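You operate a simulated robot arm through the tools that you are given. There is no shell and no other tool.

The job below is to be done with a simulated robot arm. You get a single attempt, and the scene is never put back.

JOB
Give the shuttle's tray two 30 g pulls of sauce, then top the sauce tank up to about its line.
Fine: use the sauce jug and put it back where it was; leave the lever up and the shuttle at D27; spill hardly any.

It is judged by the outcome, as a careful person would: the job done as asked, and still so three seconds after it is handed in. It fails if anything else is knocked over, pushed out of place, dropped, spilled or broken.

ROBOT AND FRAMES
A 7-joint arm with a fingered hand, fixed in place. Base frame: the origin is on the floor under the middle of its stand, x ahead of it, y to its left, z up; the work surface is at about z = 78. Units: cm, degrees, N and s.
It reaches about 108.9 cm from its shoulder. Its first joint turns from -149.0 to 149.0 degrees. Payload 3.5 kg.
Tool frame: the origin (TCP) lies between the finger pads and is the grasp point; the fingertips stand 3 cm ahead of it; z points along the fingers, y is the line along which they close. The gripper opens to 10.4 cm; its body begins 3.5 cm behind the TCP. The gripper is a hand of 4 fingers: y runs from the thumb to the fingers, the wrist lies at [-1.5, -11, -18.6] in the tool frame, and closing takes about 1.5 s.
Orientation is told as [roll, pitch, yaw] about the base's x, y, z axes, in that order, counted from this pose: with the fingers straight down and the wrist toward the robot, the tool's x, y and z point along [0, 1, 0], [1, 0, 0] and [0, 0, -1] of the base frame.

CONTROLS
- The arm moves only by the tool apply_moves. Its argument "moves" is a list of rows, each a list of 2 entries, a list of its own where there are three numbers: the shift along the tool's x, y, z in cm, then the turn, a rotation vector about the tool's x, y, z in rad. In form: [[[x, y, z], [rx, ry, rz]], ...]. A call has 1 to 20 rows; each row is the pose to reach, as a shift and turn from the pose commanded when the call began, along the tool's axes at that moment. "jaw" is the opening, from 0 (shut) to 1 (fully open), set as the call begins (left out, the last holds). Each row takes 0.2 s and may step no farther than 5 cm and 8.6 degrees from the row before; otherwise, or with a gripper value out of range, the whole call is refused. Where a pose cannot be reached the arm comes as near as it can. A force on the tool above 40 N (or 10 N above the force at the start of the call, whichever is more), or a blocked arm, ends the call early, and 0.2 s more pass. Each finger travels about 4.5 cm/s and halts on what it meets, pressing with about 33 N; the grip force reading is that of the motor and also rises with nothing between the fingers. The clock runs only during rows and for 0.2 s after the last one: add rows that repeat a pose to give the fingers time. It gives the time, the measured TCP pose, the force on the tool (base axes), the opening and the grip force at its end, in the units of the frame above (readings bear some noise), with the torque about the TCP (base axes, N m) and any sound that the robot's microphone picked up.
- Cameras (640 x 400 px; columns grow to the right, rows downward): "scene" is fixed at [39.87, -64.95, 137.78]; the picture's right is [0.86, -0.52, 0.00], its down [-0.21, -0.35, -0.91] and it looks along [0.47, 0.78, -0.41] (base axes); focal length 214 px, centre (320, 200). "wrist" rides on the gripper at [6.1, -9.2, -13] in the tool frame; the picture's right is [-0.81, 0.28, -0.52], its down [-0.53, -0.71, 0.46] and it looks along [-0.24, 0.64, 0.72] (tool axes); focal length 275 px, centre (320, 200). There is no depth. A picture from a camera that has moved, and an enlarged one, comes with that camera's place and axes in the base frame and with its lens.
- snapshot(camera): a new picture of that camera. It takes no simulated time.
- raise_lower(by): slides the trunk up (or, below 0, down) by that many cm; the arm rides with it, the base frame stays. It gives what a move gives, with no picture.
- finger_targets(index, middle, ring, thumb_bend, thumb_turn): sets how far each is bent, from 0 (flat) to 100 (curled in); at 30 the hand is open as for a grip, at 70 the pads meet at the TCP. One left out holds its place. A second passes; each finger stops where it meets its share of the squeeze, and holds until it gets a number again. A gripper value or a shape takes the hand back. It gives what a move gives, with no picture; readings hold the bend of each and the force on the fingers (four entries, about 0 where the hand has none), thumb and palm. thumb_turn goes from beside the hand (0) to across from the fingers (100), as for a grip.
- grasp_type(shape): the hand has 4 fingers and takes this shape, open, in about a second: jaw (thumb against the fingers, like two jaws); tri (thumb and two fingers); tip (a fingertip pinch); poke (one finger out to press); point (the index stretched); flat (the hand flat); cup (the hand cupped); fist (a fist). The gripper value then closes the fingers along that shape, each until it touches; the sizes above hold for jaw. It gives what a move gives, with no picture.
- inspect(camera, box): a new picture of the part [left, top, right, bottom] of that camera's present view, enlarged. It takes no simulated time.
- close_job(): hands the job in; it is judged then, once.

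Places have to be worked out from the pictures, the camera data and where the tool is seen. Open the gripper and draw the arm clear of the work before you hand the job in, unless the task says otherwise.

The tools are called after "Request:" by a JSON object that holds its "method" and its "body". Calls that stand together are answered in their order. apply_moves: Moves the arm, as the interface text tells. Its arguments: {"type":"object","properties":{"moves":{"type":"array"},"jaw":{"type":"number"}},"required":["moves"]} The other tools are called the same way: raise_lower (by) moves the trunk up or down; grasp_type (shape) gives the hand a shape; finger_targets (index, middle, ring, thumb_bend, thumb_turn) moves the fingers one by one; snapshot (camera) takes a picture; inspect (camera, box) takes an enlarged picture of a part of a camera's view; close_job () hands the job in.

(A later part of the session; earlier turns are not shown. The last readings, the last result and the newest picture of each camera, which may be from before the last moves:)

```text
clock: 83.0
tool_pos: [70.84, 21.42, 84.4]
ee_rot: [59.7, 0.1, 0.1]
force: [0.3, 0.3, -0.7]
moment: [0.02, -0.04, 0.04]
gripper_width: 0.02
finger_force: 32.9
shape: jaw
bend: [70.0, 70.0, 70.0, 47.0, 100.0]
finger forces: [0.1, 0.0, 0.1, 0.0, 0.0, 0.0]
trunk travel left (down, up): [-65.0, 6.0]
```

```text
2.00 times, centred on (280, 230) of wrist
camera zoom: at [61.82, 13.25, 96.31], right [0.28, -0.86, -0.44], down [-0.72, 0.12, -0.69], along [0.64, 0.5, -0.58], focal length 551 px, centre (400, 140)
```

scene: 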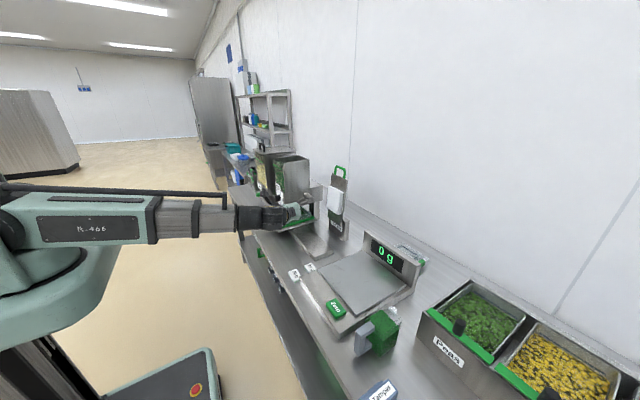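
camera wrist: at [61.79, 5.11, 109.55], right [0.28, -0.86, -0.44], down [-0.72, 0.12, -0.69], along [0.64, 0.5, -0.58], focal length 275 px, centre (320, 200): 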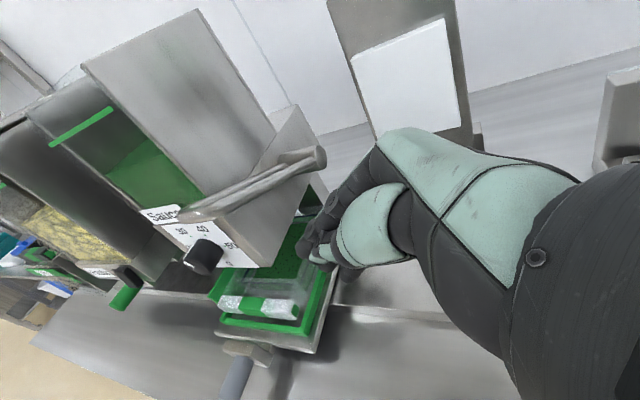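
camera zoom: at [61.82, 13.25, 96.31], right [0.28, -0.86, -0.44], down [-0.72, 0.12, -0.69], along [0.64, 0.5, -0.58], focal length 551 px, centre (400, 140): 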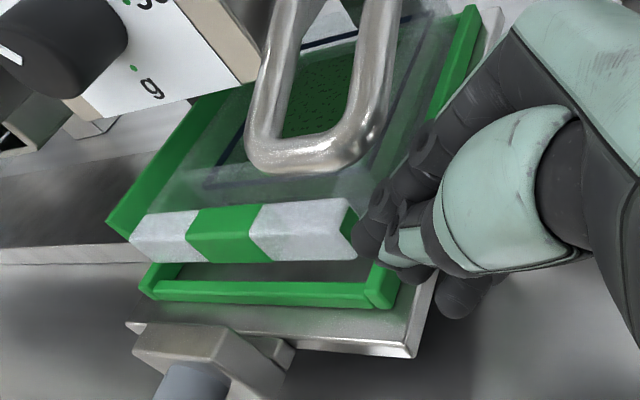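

Same place as the first time, under the bar. I'll lift the lever back up along the same path.

Request:
{"method": "apply_moves", "body": {"moves": [[[0.87, 0, -0.5], [0, 0, 0]], [[1.73, -0.1, -1.0], [0, 0, 0]], [[2.6, -0.2, -1.5], [0, 0, 0]], [[3.46, -0.2, -2.0], [0, 0, 0]], [[4.33, -0.3, -2.5], [0, 0, 0]], [[5.2, -0.4, -3.0], [0, 0, 0]], [[6.06, -0.5, -3.5], [0, 0, 0]], [[6.93, -0.5, -4.0], [0, 0, 0]], [[7.79, -0.5, -4.5], [0, 0, 0]], [[8.66, -0.4, -5.0], [0, 0, 0]], [[9.53, -0.3, -5.5], [0, 0, 0]], [[10.39, -0.1, -6.0], [0, 0, 0]], [[11.0, 0, -6.35], [0, 0, 0]], [[11.6, 0.1, -6.7], [0, 0, 0]], [[12.0, 0.2, -6.93], [0, 0, 0]], [[12.3, 0.2, -7.1], [0, 0, 0]]]}}

Request:
{"method": "inspect", "body": {"camera": "scene", "box": [250, 160, 340, 230]}}

Request:
{"method": "inspect", "body": {"camera": "wrist", "box": [190, 130, 370, 330]}}

```text
clock: 86.4
tool_pos: [71.14, 21.45, 98.28]
ee_rot: [59.2, 0.4, 0.2]
force: [-9.5, -11.5, -33.0]
moment: [0.23, 0.34, -0.15]
gripper_width: 0.0
finger_force: 32.7
shape: jaw
bend: [70.0, 70.0, 70.0, 47.0, 100.0]
finger forces: [40.0, 0.1, 0.1, 0.1, 0.1, 0.0]
trunk travel left (down, up): [-65.0, 6.0]
```

```text
5.71 times, centred on (295, 195) of scene
camera zoom: at [39.87, -64.95, 137.78], right [0.86, -0.52, 0.0], down [-0.21, -0.35, -0.91], along [0.47, 0.78, -0.41], focal length 1226 px, centre (463, 229)
```

zoom: 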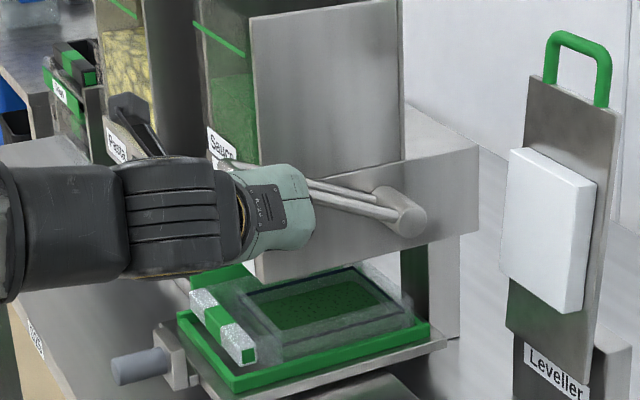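

```text
2.00 times, centred on (280, 230) of wrist
camera zoom: at [62.15, 13.35, 110.22], right [0.28, -0.86, -0.44], down [-0.72, 0.12, -0.69], along [0.64, 0.5, -0.58], focal length 551 px, centre (400, 140)
```

zoom: 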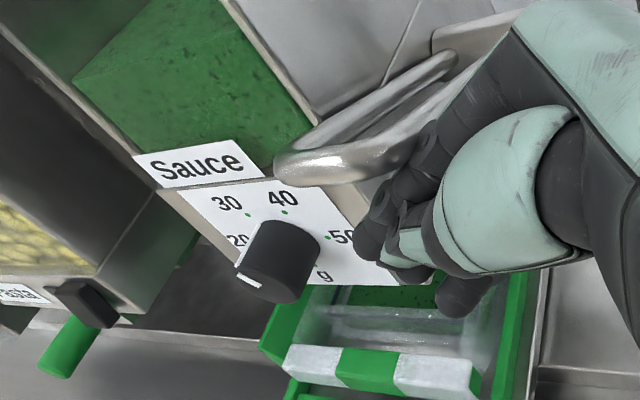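

Lever is up against its stop. I'll ease off, withdraw to the right and return the hand to neutral orientation, away from the equipment.

Request:
{"method": "apply_moves", "body": {"moves": [[[-1.55, 0, 0.32], [0, 0, 0]], [[-3.3, 0, -2.71], [0, 0, 0]], [[-4.87, 0, -6.43], [0, 0, 0]], [[-3.77, -2, -10.53], [0, 0, 0]], [[-1.3, -4, -14.26], [0, 0, 0]], [[1.66, -6, -17.12], [0, 0, 0]], [[1.8, -6.4, -18.4], [0, -0.131, 0]], [[1.95, -6.8, -19.6], [0, -0.262, 0]], [[2.1, -7.2, -20.8], [0, -0.393, 0]], [[2.25, -7.6, -22.1], [0, -0.524, 0]], [[2.4, -8.0, -23.3], [0, -0.654, 0]], [[2.55, -8.3, -24.6], [0, -0.785, 0]], [[2.7, -8.7, -25.8], [0, -0.916, 0]], [[2.86, -9.0, -27.05], [0, -1.047, 0]]]}}

Request:
{"method": "inspect", "body": {"camera": "scene", "box": [250, 130, 350, 250]}}

```text
clock: 89.4
tool_pos: [62.3, -0.32, 114.86]
ee_rot: [-0.4, 0.2, 0.1]
force: [0.6, 0.7, 0.0]
moment: [-0.01, 0.01, -0.05]
gripper_width: 0.0
finger_force: 32.9
shape: jaw
bend: [70.0, 70.0, 70.0, 48.0, 100.0]
finger forces: [0.0, 0.0, 0.0, 0.1, 0.0, 0.1]
trunk travel left (down, up): [-65.0, 6.0]
```

```text
3.33 times, centred on (300, 190) of scene
camera zoom: at [39.87, -64.95, 137.78], right [0.86, -0.52, 0.0], down [-0.21, -0.35, -0.91], along [0.47, 0.78, -0.41], focal length 715 px, centre (387, 233)
```

zoom: 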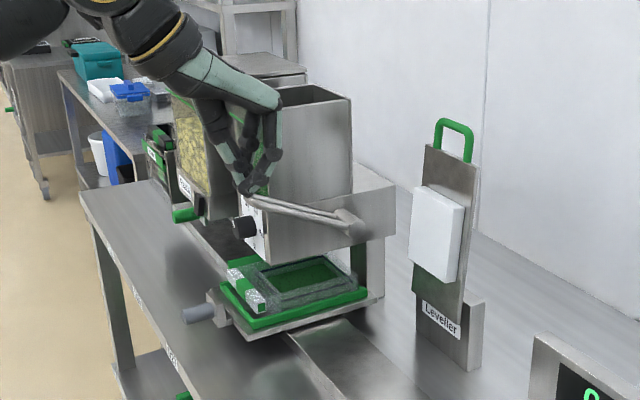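

Two doses are in, lever up, shuttle at D27. Now I'll move right to look at the sauce jug.

Request:
{"method": "apply_moves", "body": {"moves": [[[-3.7, -0.3, 0.4], [0, 0, 0]], [[-7.4, -0.6, 0.8], [0, 0, 0]], [[-11.1, -1, 1.2], [0, 0, 0]], [[-14.8, -1.3, 1.6], [0, 0, 0]], [[-18.5, -1.6, 2.0], [0, 0, 0]], [[-22.2, -2, 2.4], [0, 0, 0]], [[-25.9, -2.3, 2.8], [0, 0, 0]], [[-29.6, -2.6, 3.2], [0, 0, 0]], [[-33.3, -3, 3.6], [0, 0, 0]], [[-37, -3.4, 4.0], [0, 0, 0]], [[-40.7, -3.7, 4.5], [0, 0, 0]], [[-44.4, -4, 5], [0, 0, 0]]], "jaw": 1.0}}

Request:
{"method": "snapshot", "body": {"camera": "wrist"}}

Request:
{"method": "snapshot", "body": {"camera": "scene"}}

```text
clock: 92.0
tool_pos: [58.38, -44.86, 110.08]
ee_rot: [-0.5, 0.3, 0.2]
force: [0.1, 0.4, 0.0]
moment: [-0.01, -0.02, -0.01]
gripper_width: 10.38
finger_force: 0.0
shape: jaw
bend: [30.0, 30.0, 30.0, 30.0, 98.0]
finger forces: [0.0, 0.0, 0.0, 0.0, 0.0, 0.0]
trunk travel left (down, up): [-65.0, 6.0]
```

```text
taken
camera wrist: at [49.32, -38.75, 123.17], right [0.28, -0.81, 0.52], down [-0.71, -0.54, -0.45], along [0.64, -0.25, -0.73], focal length 275 px, centre (320, 200)
```

wrist: 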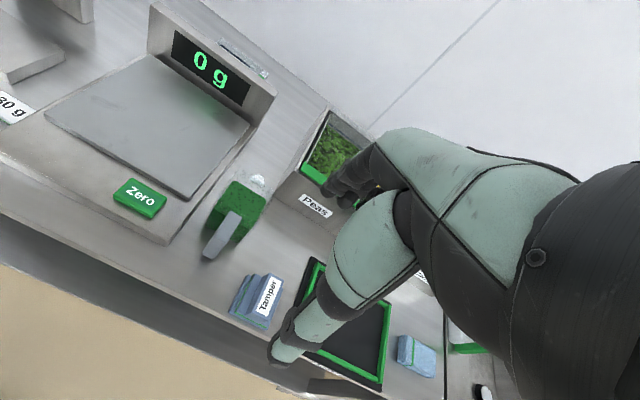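

```text
taken
```

scene: 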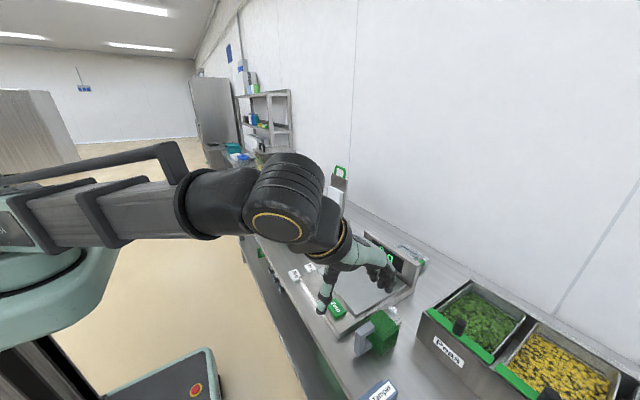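

Request:
{"method": "inspect", "body": {"camera": "wrist", "box": [180, 150, 300, 290]}}

Request:
{"method": "inspect", "body": {"camera": "scene", "box": [340, 290, 430, 370]}}

```text
2.86 times, centred on (240, 220) of wrist
camera zoom: at [49.32, -38.75, 123.17], right [0.28, -0.81, 0.52], down [-0.71, -0.54, -0.45], along [0.64, -0.25, -0.73], focal length 786 px, centre (549, 143)
```

zoom: 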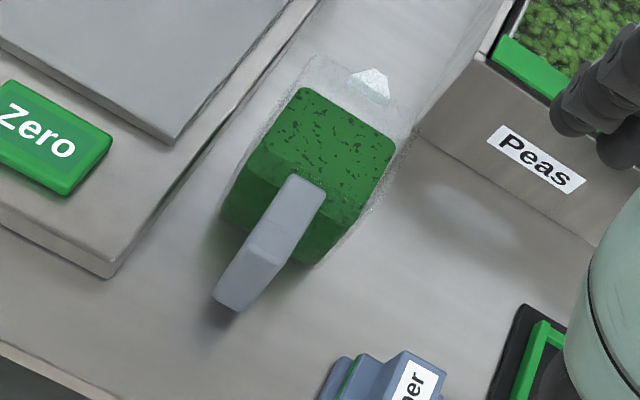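

```text
5.00 times, centred on (385, 330) of scene
camera zoom: at [39.87, -64.95, 137.78], right [0.86, -0.52, 0.0], down [-0.21, -0.35, -0.91], along [0.47, 0.78, -0.41], focal length 1072 px, centre (-5, -450)
```

zoom: 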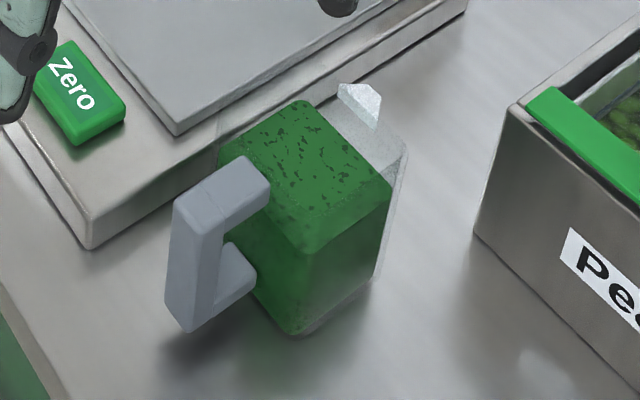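

Triangulating: the jug body spans about x 71–78.5, y −43.5…−36, rim z≈85; handle bar at x≈68, y≈−39.3, z 76–83.6, spout on the far side. I'll turn the hand to point forward with the closing direction sideways (needed for this handle), in free space.

Request:
{"method": "apply_moves", "body": {"moves": [[[0.37, 0, 1.0], [-0.0806, 0.0806, 0.0806]], [[0.73, 0, 2.0], [-0.161, 0.161, 0.161]], [[1.1, 0, 3.0], [-0.242, 0.242, 0.242]], [[1.47, -0.1, 4.0], [-0.322, 0.322, 0.322]], [[1.83, -0.1, 5.0], [-0.403, 0.403, 0.403]], [[2.2, -0.1, 6.2], [-0.484, 0.484, 0.484]], [[2.57, -0.2, 7.4], [-0.564, 0.564, 0.564]], [[2.93, -0.2, 8.6], [-0.645, 0.645, 0.645]], [[3.3, -0.2, 9.8], [-0.725, 0.725, 0.725]], [[3.67, -0.3, 11.0], [-0.806, 0.806, 0.806]], [[4.03, -0.3, 12.4], [-0.887, 0.887, 0.887]], [[4.4, -0.3, 13.8], [-0.967, 0.967, 0.967]], [[4.77, -0.4, 15.2], [-1.048, 1.048, 1.048]], [[5.13, -0.4, 16.6], [-1.128, 1.128, 1.128]], [[5.5, -0.4, 18.0], [-1.209, 1.209, 1.209]]]}}

Request:
{"method": "snapshot", "body": {"camera": "wrist"}}

Request:
{"method": "snapshot", "body": {"camera": "scene"}}

```text
clock: 95.2
tool_pos: [56.33, -41.26, 92.4]
ee_rot: [89.5, -0.2, -88.6]
force: [0.9, -1.1, 0.2]
moment: [0.0, -0.02, 0.02]
gripper_width: 10.38
finger_force: 0.1
shape: jaw
bend: [30.0, 30.0, 30.0, 30.0, 98.0]
finger forces: [0.1, 0.0, 0.0, 0.0, 0.0, 0.0]
out of reach, approached as far as the arm can: row 15
trunk travel left (down, up): [-65.0, 6.0]
```

```text
taken
camera wrist: at [43.21, -32.56, 98.66], right [-0.52, -0.29, -0.8], down [0.43, 0.72, -0.54], along [0.74, -0.63, -0.25], focal length 275 px, centre (320, 200)
```

wrist: 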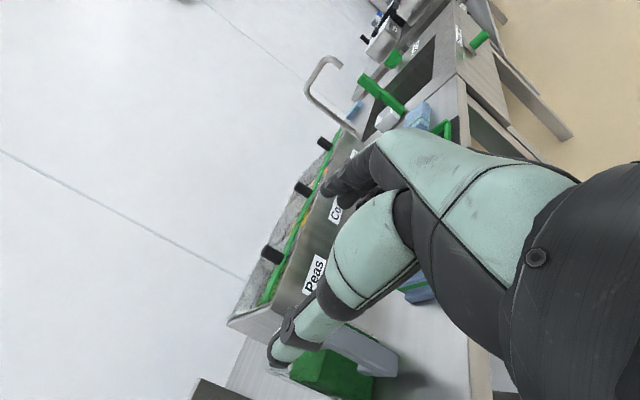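

```text
taken
```

scene: 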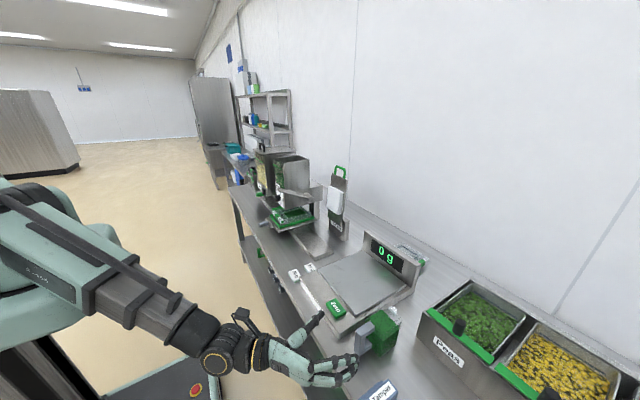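

Request:
{"method": "inspect", "body": {"camera": "scene", "box": [310, 290, 430, 390]}}

Request:
{"method": "inspect", "body": {"camera": "wrist", "box": [230, 280, 430, 400]}}

```text
4.00 times, centred on (370, 340) of scene
camera zoom: at [39.87, -64.95, 137.78], right [0.86, -0.52, 0.0], down [-0.21, -0.35, -0.91], along [0.47, 0.78, -0.41], focal length 858 px, centre (120, -360)
```

zoom: 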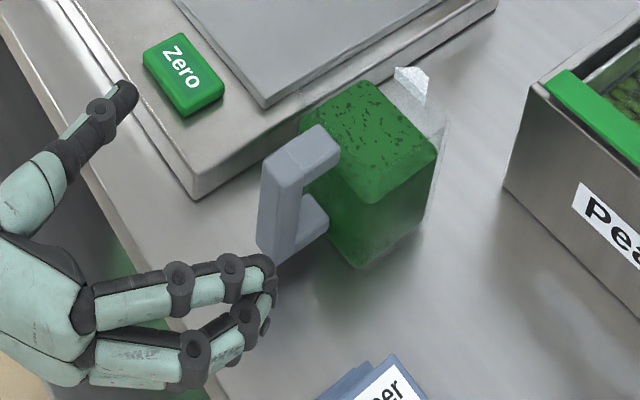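

```text
3.20 times, centred on (330, 340) of wrist
camera zoom: at [43.21, -32.56, 98.66], right [-0.52, -0.29, -0.8], down [0.43, 0.72, -0.54], along [0.74, -0.63, -0.25], focal length 881 px, centre (288, -248)
```

zoom: 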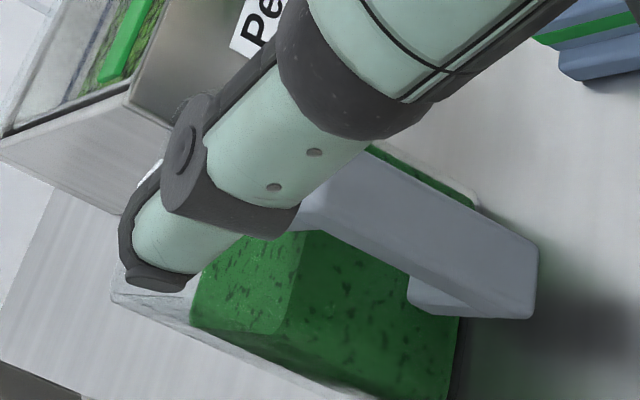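

The handle's bar is about 2 cm wide, centred at y≈−38.9, x≈67.6–69.5, z≈77–84. I'll move in stages to just in front of it with the jaws half open.

Request:
{"method": "apply_moves", "body": {"moves": [[[-2.7, -1.1, 1.9], [0, 0, 0]], [[-5.37, -2.27, 3.77], [0, 0, 0]], [[-7.6, -2.2, 5.8], [0, 0, 0]], [[-9.83, -2.17, 7.8], [0, 0, 0]]], "jaw": 0.6}}

Request:
{"method": "inspect", "body": {"camera": "scene", "box": [310, 280, 430, 380]}}

Request:
{"method": "snapshot", "body": {"camera": "wrist"}}

```text
clock: 96.2
tool_pos: [61.4, -43.73, 83.56]
ee_rot: [89.2, -0.1, -86.3]
force: [-0.2, 0.1, 0.8]
moment: [0.02, -0.02, 0.01]
gripper_width: 6.26
finger_force: 0.1
shape: jaw
bend: [29.0, 40.0, 37.0, 64.0, 100.0]
finger forces: [0.0, 0.0, 0.0, 0.0, 0.1, 0.1]
out of reach, approached as far as the arm can: row 1, 2, 3, 4
trunk travel left (down, up): [-65.0, 6.0]
```

```text
4.00 times, centred on (370, 330) of scene
camera zoom: at [39.87, -64.95, 137.78], right [0.86, -0.52, 0.0], down [-0.21, -0.35, -0.91], along [0.47, 0.78, -0.41], focal length 858 px, centre (120, -320)
```

zoom: 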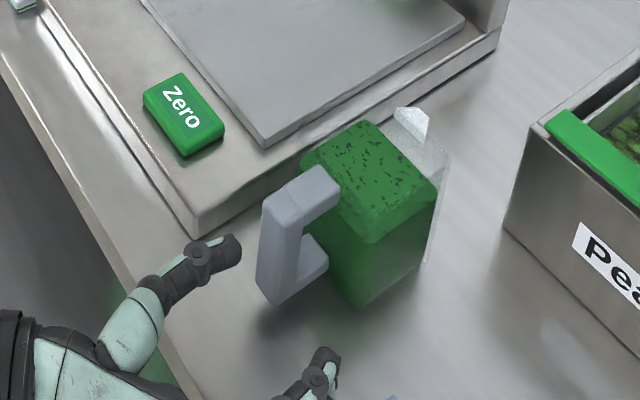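

```text
taken
camera wrist: at [47.86, -35.44, 89.84], right [-0.51, -0.31, -0.8], down [0.4, 0.74, -0.54], along [0.76, -0.6, -0.25], focal length 275 px, centre (320, 200)
```

wrist: 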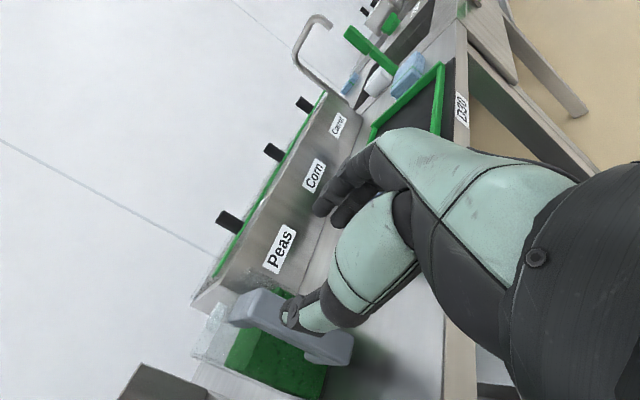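

The wrist can't quite deviate that far with the shoulder so high above; lowering the trunk should flatten the forearm. First I'll back out and raise the hand, then lower the trunk.

Request:
{"method": "apply_moves", "body": {"moves": [[[3, 0, -0.5], [0, 0, 0]], [[7, 0, -1], [0, 0, 0]], [[11, 0, -1.5], [0, 0, 0]], [[15, 0, -1.5], [0, 0, 0]], [[19, 0, -1], [0, 0, 0]], [[23, 0, 0], [0, 0, 0]], [[27, 0, 0.5], [0, 0, 0]], [[31, 0, 1], [0, 0, 0]]]}}

Request:
{"method": "snapshot", "body": {"camera": "scene"}}

```text
clock: 98.0
tool_pos: [62.56, -43.53, 114.69]
ee_rot: [89.2, -0.1, -86.5]
force: [-0.5, -0.9, 1.2]
moment: [0.01, -0.02, 0.02]
gripper_width: 6.3
finger_force: 0.1
shape: jaw
bend: [29.0, 40.0, 37.0, 64.0, 100.0]
finger forces: [0.0, 0.1, 0.0, 0.0, 0.1, 0.1]
trunk travel left (down, up): [-65.0, 6.0]
```

```text
taken
```

scene: 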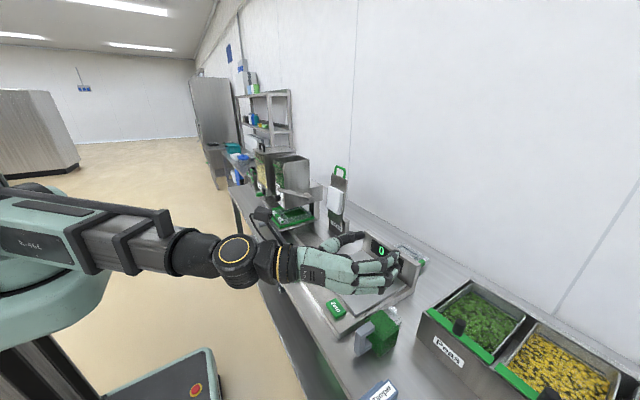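

Request:
{"method": "apply_moves", "body": {"moves": [[[0, -1.6, -0.8], [-0.02, 0, 0]], [[0, -3.2, -1.6], [-0.04, 0, 0]], [[0, -4.75, -2.2], [-0.061, 0, 0]]]}}

Request:
{"method": "raise_lower", "body": {"by": -15}}

Request:
{"method": "snapshot", "body": {"camera": "scene"}}

```text
clock: 98.8
tool_pos: [60.1, -38.97, 114.74]
ee_rot: [89.1, -0.1, -89.6]
force: [0.1, -0.2, 0.7]
moment: [0.05, -0.01, 0.03]
gripper_width: 6.28
finger_force: 0.0
shape: jaw
bend: [29.0, 40.0, 37.0, 64.0, 100.0]
finger forces: [0.0, 0.0, 0.1, 0.0, 0.1, 0.0]
trunk travel left (down, up): [-65.0, 6.0]
```

```text
clock: 100.5
tool_pos: [60.08, -38.97, 99.54]
ee_rot: [89.1, -0.1, -89.7]
force: [-0.1, -0.7, 0.3]
moment: [0.01, 0.05, 0.0]
gripper_width: 6.3
finger_force: 0.0
shape: jaw
bend: [29.0, 40.0, 37.0, 64.0, 100.0]
finger forces: [0.0, 0.0, 0.0, 0.1, 0.0, 0.0]
trunk travel left (down, up): [-50.0, 21.0]
```

```text
taken
```

scene: 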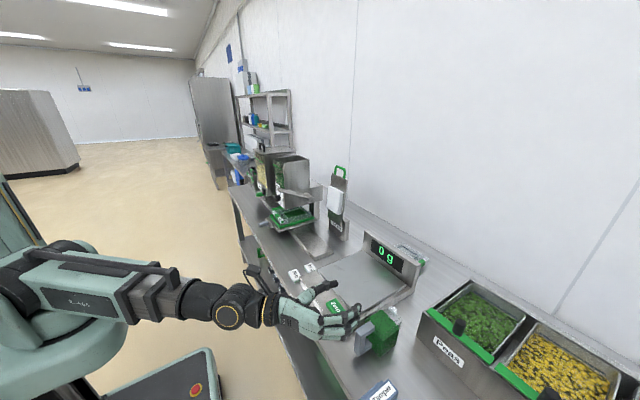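

Lowering works cleanly. I'll lower 12 more and look at the handle from the hand.

Request:
{"method": "raise_lower", "body": {"by": -12}}

Request:
{"method": "snapshot", "body": {"camera": "wrist"}}

Request:
{"method": "inspect", "body": {"camera": "scene", "box": [280, 260, 430, 380]}}

```text
clock: 102.0
tool_pos: [59.97, -38.97, 87.57]
ee_rot: [89.1, -0.1, -89.8]
force: [-0.3, -0.8, -0.1]
moment: [0.0, 0.0, 0.03]
gripper_width: 6.32
finger_force: 0.1
shape: jaw
bend: [29.0, 40.0, 37.0, 64.0, 100.0]
finger forces: [0.0, 0.1, 0.0, 0.0, 0.0, 0.0]
trunk travel left (down, up): [-38.0, 33.0]
```

```text
taken
camera wrist: at [47.11, -29.91, 93.91], right [-0.53, -0.28, -0.8], down [0.44, 0.71, -0.54], along [0.72, -0.64, -0.25], focal length 275 px, centre (320, 200)
```

wrist: 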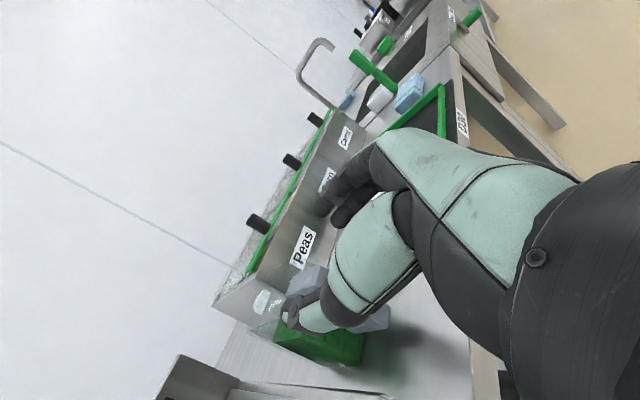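

```text
3.33 times, centred on (355, 320) of scene
camera zoom: at [39.87, -64.95, 137.78], right [0.86, -0.52, 0.0], down [-0.21, -0.35, -0.91], along [0.47, 0.78, -0.41], focal length 715 px, centre (203, -200)
```

zoom: 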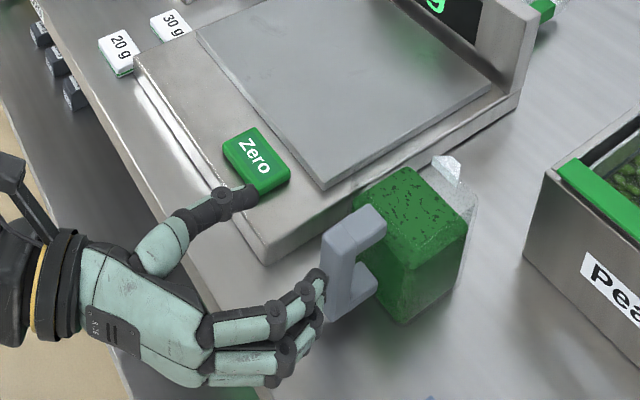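

I'll move forward and down to just short of the handle, keeping the thumb between jug and scale above the scale's edge.

Request:
{"method": "apply_moves", "body": {"moves": [[[-2.5, 0, 1.5], [0, 0, 0]], [[-4.5, 0, 3.0], [0, 0, 0]], [[-6.0, 0, 4.5], [0, 0, 0]], [[-6.4, 0, 6.0], [0, 0, 0]]]}}

Request:
{"method": "snapshot", "body": {"camera": "wrist"}}

Request:
{"method": "inspect", "body": {"camera": "scene", "box": [310, 280, 430, 380]}}

```text
clock: 103.0
tool_pos: [64.37, -41.28, 81.74]
ee_rot: [88.7, 0.2, -87.9]
force: [0.6, 0.1, -0.4]
moment: [-0.02, 0.01, -0.02]
gripper_width: 6.28
finger_force: 0.1
shape: jaw
bend: [29.0, 41.0, 37.0, 64.0, 100.0]
finger forces: [0.0, 0.0, 0.0, 0.0, 0.0, 0.0]
out of reach, approached as far as the arm can: row 1, 2, 3, 4
trunk travel left (down, up): [-38.0, 33.0]
```

```text
taken
camera wrist: at [51.22, -32.57, 88.19], right [-0.53, -0.29, -0.8], down [0.42, 0.73, -0.54], along [0.74, -0.62, -0.26], focal length 275 px, centre (320, 200)
```

wrist: 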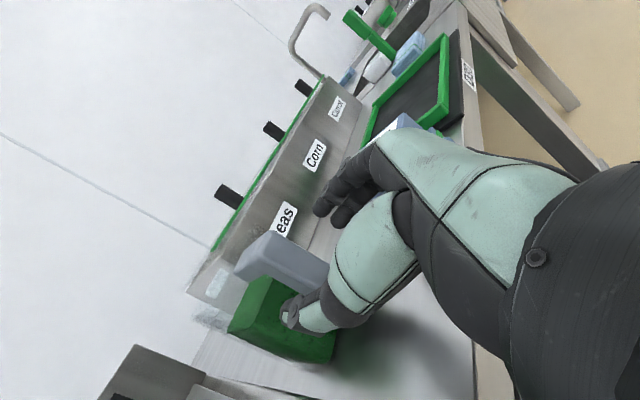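

```text
4.00 times, centred on (370, 330) of scene
camera zoom: at [39.87, -64.95, 137.78], right [0.86, -0.52, 0.0], down [-0.21, -0.35, -0.91], along [0.47, 0.78, -0.41], focal length 858 px, centre (120, -320)
```

zoom: 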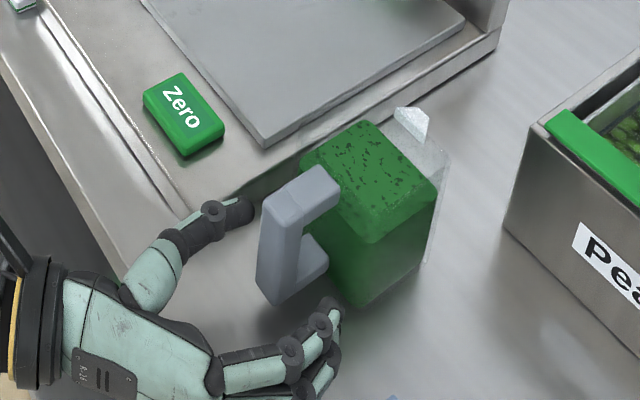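

Lowering helped (the drift halved), so I'll back out, raise the hand, and lower the trunk another 20 cm.

Request:
{"method": "apply_moves", "body": {"moves": [[[1.5, -0.5, -1.5], [-0.01, 0, 0]], [[4, -1.5, -3.5], [-0.02, 0, 0]], [[8, -2.3, -4.2], [-0.035, 0, 0]], [[12, -2.3, -4.2], [-0.035, 0, 0]], [[16, -2.3, -4.2], [-0.035, 0, 0]], [[20, -2.3, -4.2], [-0.035, 0, 0]], [[24, -2.3, -4.2], [-0.035, 0, 0]]]}}

Request:
{"method": "raise_lower", "body": {"by": -20}}

Request:
{"method": "snapshot", "body": {"camera": "scene"}}

```text
clock: 104.6
tool_pos: [62.03, -36.75, 105.32]
ee_rot: [89.0, -0.1, -91.7]
force: [0.2, 0.0, 0.8]
moment: [-0.02, 0.01, 0.01]
gripper_width: 6.25
finger_force: 0.1
shape: jaw
bend: [29.0, 41.0, 37.0, 64.0, 100.0]
finger forces: [0.0, 0.1, 0.0, 0.1, 0.0, 0.0]
out of reach, approached as far as the arm can: row 1, 2, 3
trunk travel left (down, up): [-38.0, 33.0]
```

```text
clock: 106.8
tool_pos: [62.05, -36.8, 85.22]
ee_rot: [89.1, -0.1, -91.6]
force: [0.2, -0.9, 0.0]
moment: [0.01, -0.01, 0.01]
gripper_width: 6.28
finger_force: 0.2
shape: jaw
bend: [29.0, 41.0, 37.0, 64.0, 100.0]
finger forces: [0.1, 0.1, 0.0, 0.0, 0.0, 0.1]
trunk travel left (down, up): [-18.0, 53.0]
```

```text
taken
```

scene: 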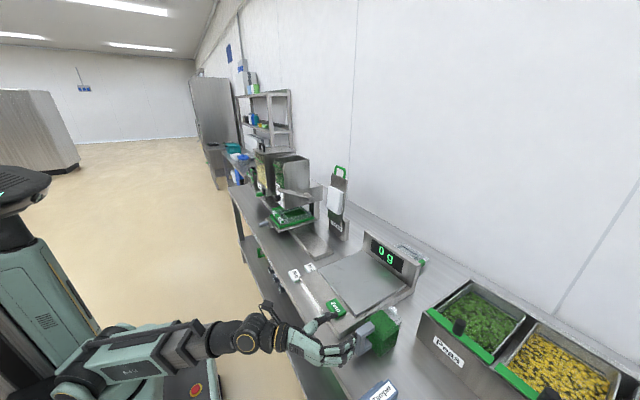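

Request:
{"method": "apply_moves", "body": {"moves": [[[-0.8, 1.2, 0.2], [0, 0, 0]], [[-1.8, 2.1, 1.0], [0, 0, 0]], [[-3.0, 2.1, 2.5], [0, 0, 0]], [[-4.0, 2.1, 4.2], [0, 0, 0]]]}}

Request:
{"method": "snapshot", "body": {"camera": "wrist"}}

Request:
{"method": "inspect", "body": {"camera": "scene", "box": [310, 280, 430, 380]}}

```text
clock: 107.8
tool_pos: [66.14, -38.95, 81.11]
ee_rot: [89.1, -0.1, -91.7]
force: [-1.1, 0.4, 0.2]
moment: [0.0, 0.01, -0.01]
gripper_width: 6.26
finger_force: 0.0
shape: jaw
bend: [29.0, 41.0, 37.0, 64.0, 100.0]
finger forces: [0.0, 0.1, 0.1, 0.0, 0.0, 0.0]
trunk travel left (down, up): [-18.0, 53.0]
```

```text
taken
camera wrist: at [53.49, -29.44, 87.43], right [-0.54, -0.26, -0.8], down [0.47, 0.7, -0.54], along [0.7, -0.67, -0.25], focal length 275 px, centre (320, 200)
```

wrist: 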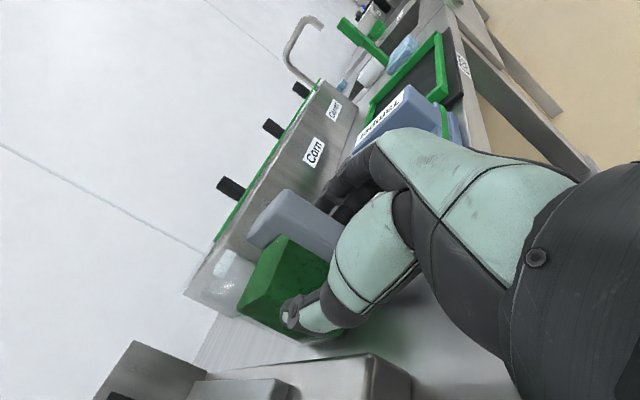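

```text
4.00 times, centred on (370, 330) of scene
camera zoom: at [39.87, -64.95, 137.78], right [0.86, -0.52, 0.0], down [-0.21, -0.35, -0.91], along [0.47, 0.78, -0.41], focal length 858 px, centre (120, -320)
```

zoom: 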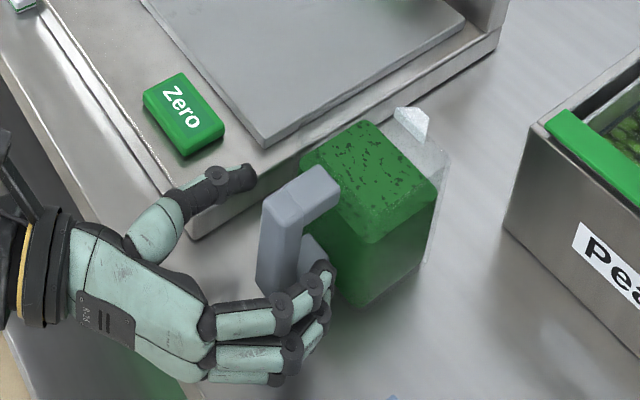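

The hand is now where I want it, bar centred between thumb and fingers. I'll advance 2.3 cm and close on the handle.

Request:
{"method": "apply_moves", "body": {"moves": [[[0, 0, 0.8], [0, 0, 0]], [[0, 0, 1.6], [0, 0, 0]], [[0, 0, 2.3], [0, 0, 0]]]}}

Request:
{"method": "inspect", "body": {"camera": "scene", "box": [330, 290, 410, 360]}}

Request:
{"method": "inspect", "body": {"camera": "wrist", "box": [200, 170, 420, 380]}}

```text
clock: 108.6
tool_pos: [68.43, -39.06, 81.14]
ee_rot: [89.1, -0.1, -91.7]
force: [-1.1, -0.3, 0.4]
moment: [0.03, 0.02, -0.06]
gripper_width: 6.28
finger_force: 0.0
shape: jaw
bend: [29.0, 40.0, 37.0, 64.0, 100.0]
finger forces: [0.1, 1.0, 0.1, 0.0, 0.0, 0.0]
trunk travel left (down, up): [-18.0, 53.0]
```

```text
5.71 times, centred on (370, 325) of scene
camera zoom: at [39.87, -64.95, 137.78], right [0.86, -0.52, 0.0], down [-0.21, -0.35, -0.91], along [0.47, 0.78, -0.41], focal length 1226 px, centre (34, -514)
```

zoom: 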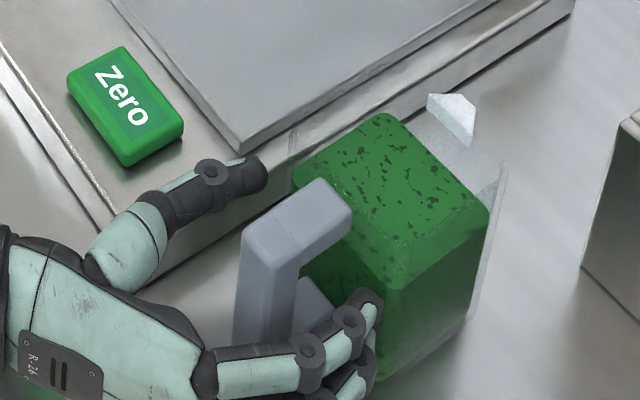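

```text
1.90 times, centred on (310, 275) of wrist
camera zoom: at [55.81, -29.53, 87.44], right [-0.54, -0.26, -0.8], down [0.47, 0.7, -0.54], along [0.7, -0.67, -0.25], focal length 524 px, centre (339, 57)
```

zoom: 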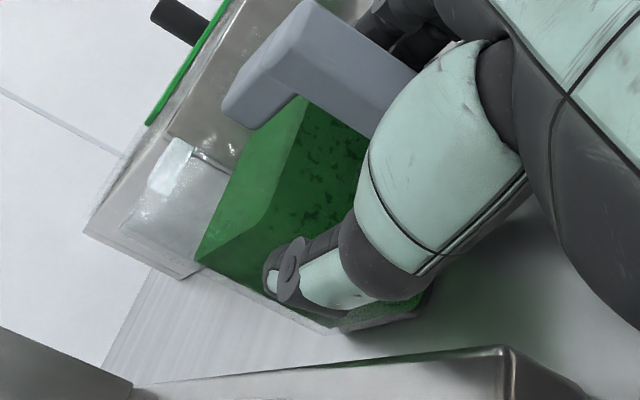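

Request:
{"method": "apply_moves", "body": {"moves": [[[0, 0, -0.4], [0, 0, 0]], [[0, 0, -0.4], [0, 0, 0]], [[0, 0, -0.4], [0, 0, 0]], [[0, 0, -0.4], [0, 0, 0]], [[0, 0, -0.4], [0, 0, 0]], [[0, 0, -0.4], [0, 0, 0]], [[0, 0, -0.4], [0, 0, 0]], [[0, 0, -0.4], [0, 0, 0]]], "jaw": 0.0}}

Request:
{"method": "inspect", "body": {"camera": "scene", "box": [330, 290, 410, 360]}}

Request:
{"method": "inspect", "body": {"camera": "wrist", "box": [200, 170, 420, 380]}}

```text
clock: 110.4
tool_pos: [67.96, -38.85, 81.22]
ee_rot: [89.2, -0.2, -91.6]
force: [0.5, -1.2, -0.4]
moment: [0.08, -0.02, -0.09]
gripper_width: 0.99
finger_force: 33.0
shape: jaw
bend: [73.0, 51.0, 48.0, 57.0, 100.0]
finger forces: [33.5, 0.1, 5.0, 0.0, 40.4, 0.0]
trunk travel left (down, up): [-18.0, 53.0]
```

```text
5.71 times, centred on (370, 325) of scene
camera zoom: at [39.87, -64.95, 137.78], right [0.86, -0.52, 0.0], down [-0.21, -0.35, -0.91], along [0.47, 0.78, -0.41], focal length 1226 px, centre (34, -514)
```

zoom: 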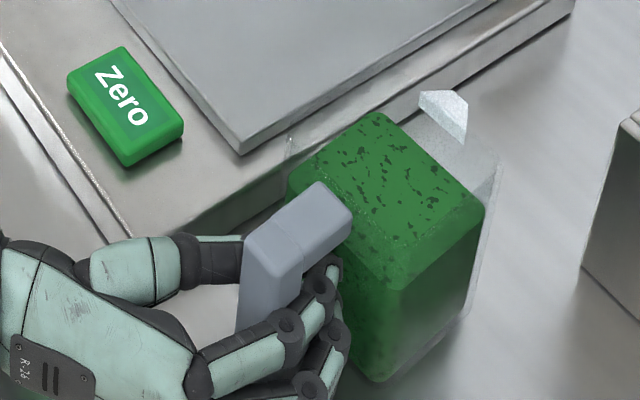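

```text
1.90 times, centred on (310, 275) of wrist
camera zoom: at [55.41, -29.5, 87.44], right [-0.54, -0.26, -0.8], down [0.47, 0.7, -0.54], along [0.7, -0.67, -0.25], focal length 524 px, centre (339, 57)
```

zoom: 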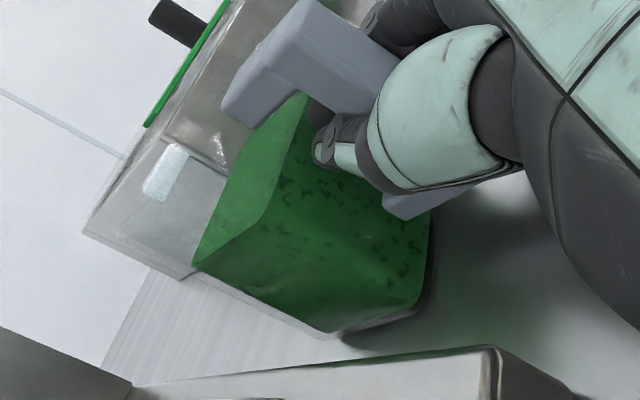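

Gripped (thumb 40 N against index and ring). I'll lift slowly by 2 cm and check the jug hangs level.

Request:
{"method": "apply_moves", "body": {"moves": [[[0.4, 0, 0], [0, 0, 0]], [[0.8, 0, 0], [0, 0, 0]], [[1.2, 0, 0], [0, 0, 0]], [[1.6, 0, 0], [0, 0, 0]], [[2.0, 0, 0], [0, 0, 0]]]}}

Request:
{"method": "inspect", "body": {"camera": "scene", "box": [330, 280, 410, 350]}}

Request:
{"method": "inspect", "body": {"camera": "wrist", "box": [200, 170, 420, 380]}}

```text
clock: 111.6
tool_pos: [68.12, -38.99, 83.05]
ee_rot: [89.2, -0.1, -91.7]
force: [0.3, 0.2, -4.4]
moment: [0.05, 0.17, 0.01]
gripper_width: 1.01
finger_force: 32.8
shape: jaw
bend: [73.0, 51.0, 53.0, 57.0, 100.0]
finger forces: [35.2, 0.0, 4.3, 0.0, 40.9, 0.0]
trunk travel left (down, up): [-18.0, 53.0]
```

```text
5.71 times, centred on (370, 315) of scene
camera zoom: at [39.87, -64.95, 137.78], right [0.86, -0.52, 0.0], down [-0.21, -0.35, -0.91], along [0.47, 0.78, -0.41], focal length 1226 px, centre (34, -457)
```

zoom: 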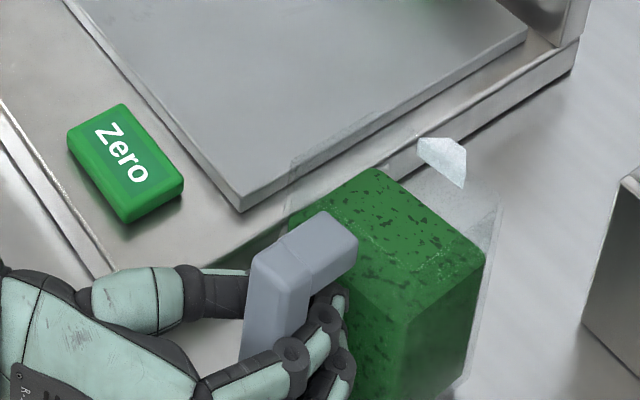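

```text
1.90 times, centred on (310, 275) of wrist
camera zoom: at [55.45, -29.51, 89.4], right [-0.54, -0.26, -0.8], down [0.47, 0.7, -0.54], along [0.7, -0.67, -0.25], focal length 524 px, centre (339, 57)
```

zoom: 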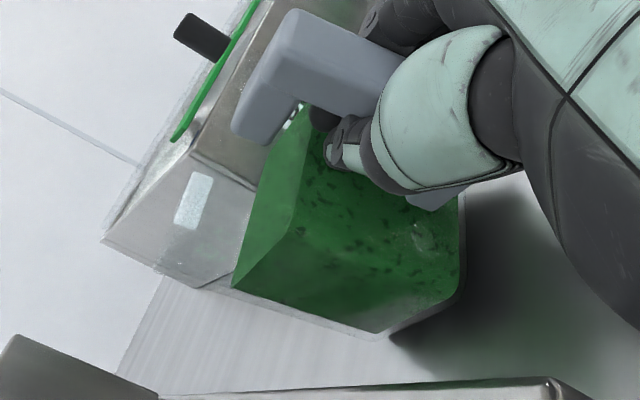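

The jug pivoted nose-down a little in the grip (mostly index and thumb holding), so I'll set it back down and regrip with the load shared by index and ring.

Request:
{"method": "apply_moves", "body": {"moves": [[[-0.5, 0, 0], [0, 0, 0]], [[-1.0, 0, 0], [0, 0, 0]], [[-1.5, 0, 0], [0, 0, 0]], [[-1.9, 0, 0], [0, 0, 0]]]}}

Request:
{"method": "inspect", "body": {"camera": "wrist", "box": [200, 170, 420, 380]}}

Request:
{"method": "inspect", "body": {"camera": "scene", "box": [330, 280, 410, 350]}}

```text
clock: 112.6
tool_pos: [68.0, -38.92, 81.41]
ee_rot: [89.2, -0.1, -91.8]
force: [-2.5, -0.2, 4.4]
moment: [0.09, -0.56, -0.04]
gripper_width: 1.04
finger_force: 32.9
shape: jaw
bend: [73.0, 51.0, 57.0, 57.0, 100.0]
finger forces: [35.8, 0.0, 12.0, 0.0, 41.0, 0.1]
trunk travel left (down, up): [-18.0, 53.0]
```

```text
1.90 times, centred on (310, 275) of wrist
camera zoom: at [55.33, -29.43, 87.58], right [-0.54, -0.26, -0.8], down [0.47, 0.7, -0.54], along [0.7, -0.67, -0.25], focal length 524 px, centre (339, 57)
```

zoom: 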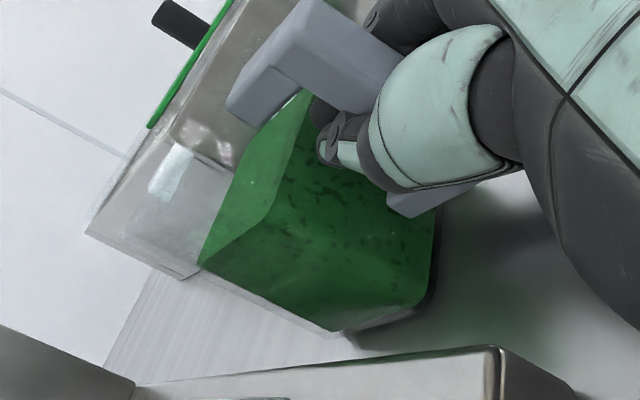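

```text
5.71 times, centred on (370, 315) of scene
camera zoom: at [39.87, -64.95, 137.78], right [0.86, -0.52, 0.0], down [-0.21, -0.35, -0.91], along [0.47, 0.78, -0.41], focal length 1226 px, centre (34, -457)
```

zoom: 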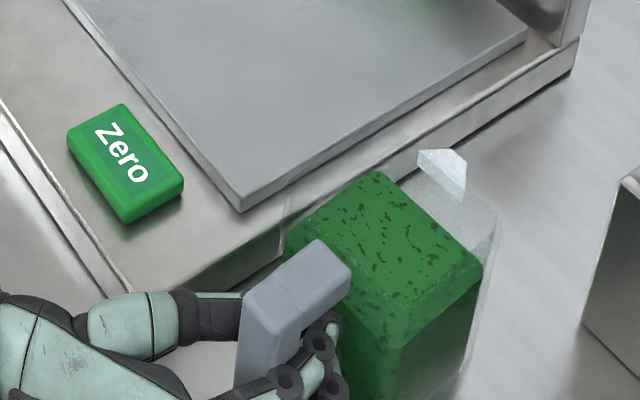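

Request:
{"method": "apply_moves", "body": {"moves": [[[-0.2, 0, 0], [0, 0, 0]]]}}

Request:
{"method": "finger_targets", "body": {"index": 90, "middle": 90, "ring": 90, "thumb_bend": 90}}

Request:
{"method": "inspect", "body": {"camera": "wrist", "box": [200, 170, 420, 380]}}

```text
clock: 113.0
tool_pos: [67.9, -38.93, 81.18]
ee_rot: [89.4, -0.2, -91.6]
force: [-2.7, -0.9, 9.6]
moment: [-0.02, -0.58, -0.02]
gripper_width: 1.03
finger_force: 32.9
shape: jaw
bend: [73.0, 51.0, 57.0, 57.0, 100.0]
finger forces: [36.2, 0.0, 13.9, 0.1, 40.9, 0.0]
trunk travel left (down, up): [-18.0, 53.0]
```

```text
clock: 114.0
tool_pos: [68.0, -38.88, 81.09]
ee_rot: [89.2, -0.2, -91.7]
force: [3.0, -0.8, 13.8]
moment: [-0.55, -0.44, 0.15]
gripper_width: 0.0
finger_force: 32.1
shape: fingers
bend: [79.0, 75.0, 77.0, 75.0, 100.0]
finger forces: [0.0, 0.0, 22.0, 0.0, 42.4, 0.1]
trunk travel left (down, up): [-18.0, 53.0]
```

```text
1.90 times, centred on (310, 275) of wrist
camera zoom: at [55.36, -29.4, 87.41], right [-0.54, -0.26, -0.8], down [0.47, 0.7, -0.54], along [0.7, -0.67, -0.25], focal length 524 px, centre (339, 57)
```

zoom: 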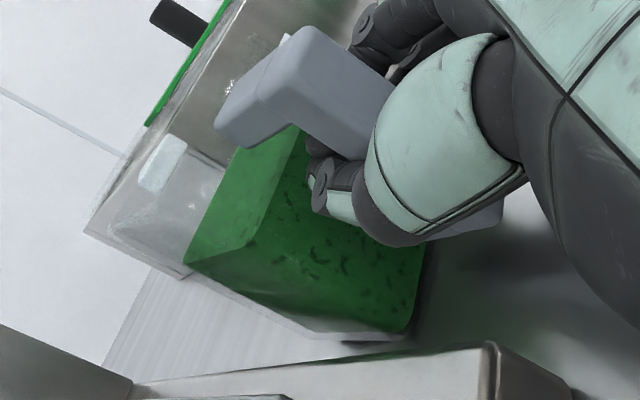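

Request:
{"method": "inspect", "body": {"camera": "scene", "box": [330, 280, 430, 370]}}

Request:
{"method": "snapshot", "body": {"camera": "wrist"}}

```text
4.44 times, centred on (380, 325) of scene
camera zoom: at [39.87, -64.95, 137.78], right [0.86, -0.52, 0.0], down [-0.21, -0.35, -0.91], along [0.47, 0.78, -0.41], focal length 953 px, centre (53, -356)
```

zoom: 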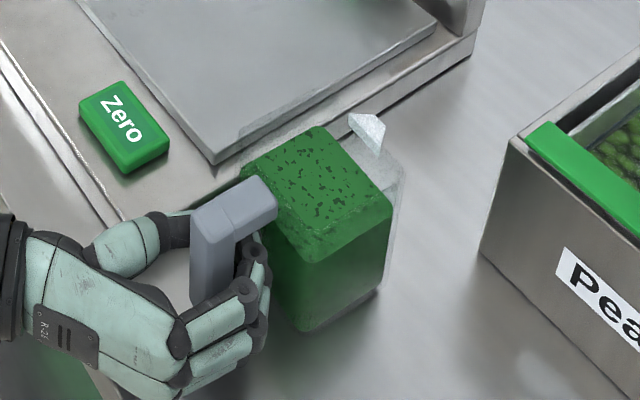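

```text
taken
camera wrist: at [55.36, -29.4, 87.41], right [-0.54, -0.26, -0.8], down [0.47, 0.7, -0.54], along [0.7, -0.67, -0.25], focal length 275 px, centre (320, 200)
```

wrist: 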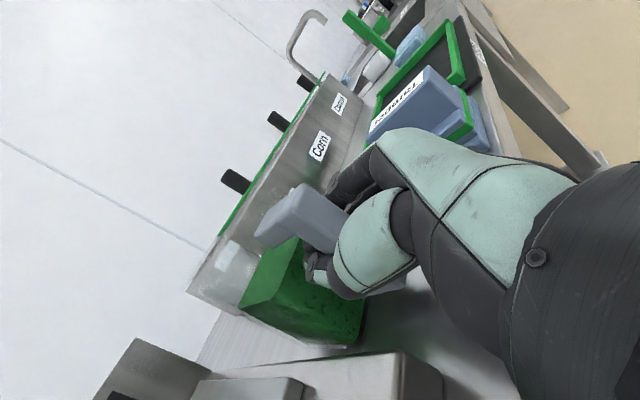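

The fingers have now wrapped around the bar into the handle gap (a fuller grasp). I'll try a small lift again to see whether the jug stays level.

Request:
{"method": "apply_moves", "body": {"moves": [[[0.4, 0, 0], [0, 0, 0]], [[0.8, 0, 0], [0, 0, 0]], [[1.2, 0, 0], [0, 0, 0]], [[1.6, 0, 0], [0, 0, 0]], [[2.0, 0, 0], [0, 0, 0]]]}}

Request:
{"method": "inspect", "body": {"camera": "scene", "box": [330, 280, 430, 370]}}

Request:
{"method": "inspect", "body": {"camera": "wrist", "box": [200, 170, 420, 380]}}

```text
clock: 115.2
tool_pos: [68.03, -39.05, 83.0]
ee_rot: [89.1, -0.1, -91.6]
force: [0.9, -0.4, -1.2]
moment: [-0.1, -0.12, 0.01]
gripper_width: 0.0
finger_force: 5.9
shape: fingers
bend: [83.0, 81.0, 79.0, 78.0, 100.0]
finger forces: [0.0, 0.1, 5.5, 0.0, 6.4, 0.1]
trunk travel left (down, up): [-18.0, 53.0]
```

```text
4.44 times, centred on (380, 325) of scene
camera zoom: at [39.87, -64.95, 137.78], right [0.86, -0.52, 0.0], down [-0.21, -0.35, -0.91], along [0.47, 0.78, -0.41], focal length 953 px, centre (53, -356)
```

zoom: 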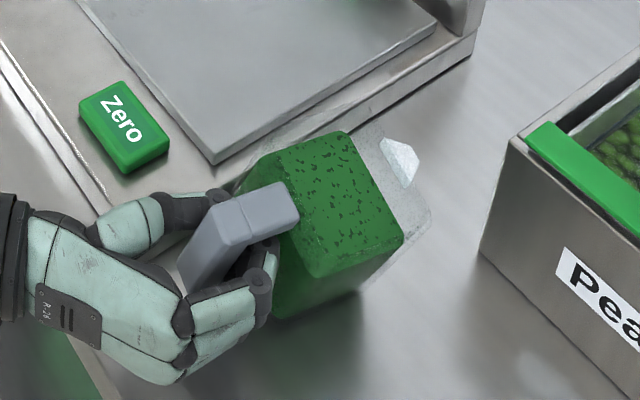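

```text
1.90 times, centred on (310, 275) of wrist
camera zoom: at [55.47, -29.49, 89.28], right [-0.54, -0.26, -0.8], down [0.47, 0.7, -0.54], along [0.7, -0.67, -0.25], focal length 524 px, centre (339, 57)
```

zoom: 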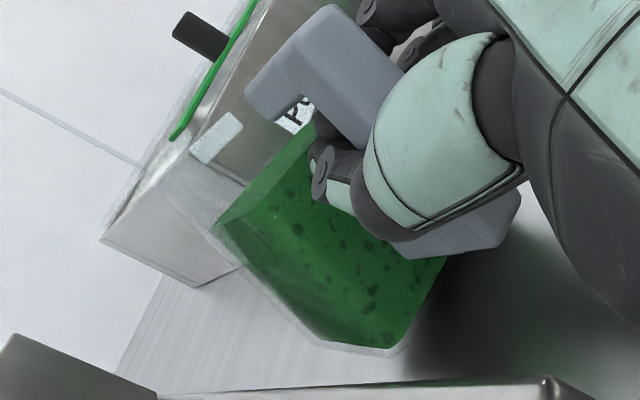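

The grip is loose and the jug is tilting on its front edge, so I'll lower straight back down at once.

Request:
{"method": "apply_moves", "body": {"moves": [[[-0.4, 0, 0], [0, 0, 0]], [[-0.8, 0, 0], [0, 0, 0]], [[-1.2, 0, 0], [0, 0, 0]], [[-1.6, 0, 0], [0, 0, 0]], [[-1.9, 0, 0], [0, 0, 0]]]}}

Request:
{"method": "inspect", "body": {"camera": "scene", "box": [330, 280, 430, 370]}}

Request:
{"method": "inspect", "body": {"camera": "wrist", "box": [200, 170, 420, 380]}}

```text
clock: 116.4
tool_pos: [67.75, -38.89, 81.55]
ee_rot: [89.4, -0.3, -91.5]
force: [-1.7, 7.5, 29.5]
moment: [-0.7, -0.51, 0.16]
gripper_width: 0.15
finger_force: 52.9
shape: fingers
bend: [89.0, 81.0, 79.0, 82.0, 100.0]
finger forces: [0.0, 11.3, 35.8, 0.0, 58.4, 0.1]
trunk travel left (down, up): [-18.0, 53.0]
```

```text
4.44 times, centred on (380, 325) of scene
camera zoom: at [39.87, -64.95, 137.78], right [0.86, -0.52, 0.0], down [-0.21, -0.35, -0.91], along [0.47, 0.78, -0.41], focal length 953 px, centre (53, -356)
```

zoom: 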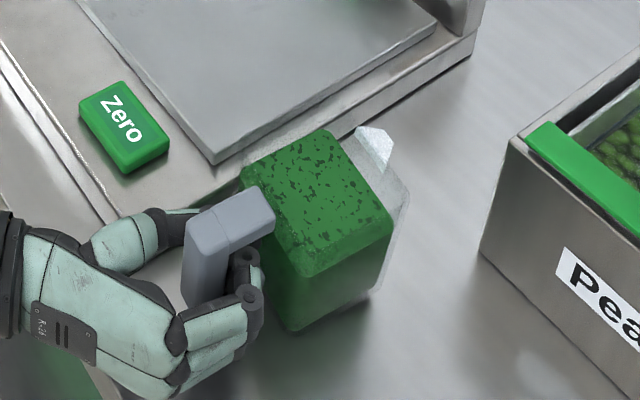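

```text
1.90 times, centred on (310, 275) of wrist
camera zoom: at [55.2, -29.31, 87.65], right [-0.53, -0.26, -0.8], down [0.47, 0.7, -0.54], along [0.7, -0.67, -0.25], focal length 524 px, centre (339, 57)
```

zoom: 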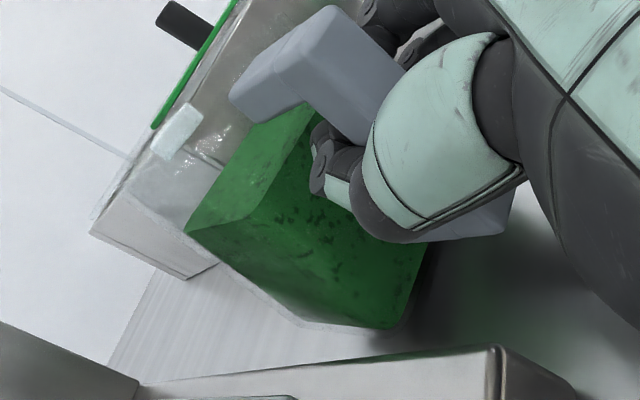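

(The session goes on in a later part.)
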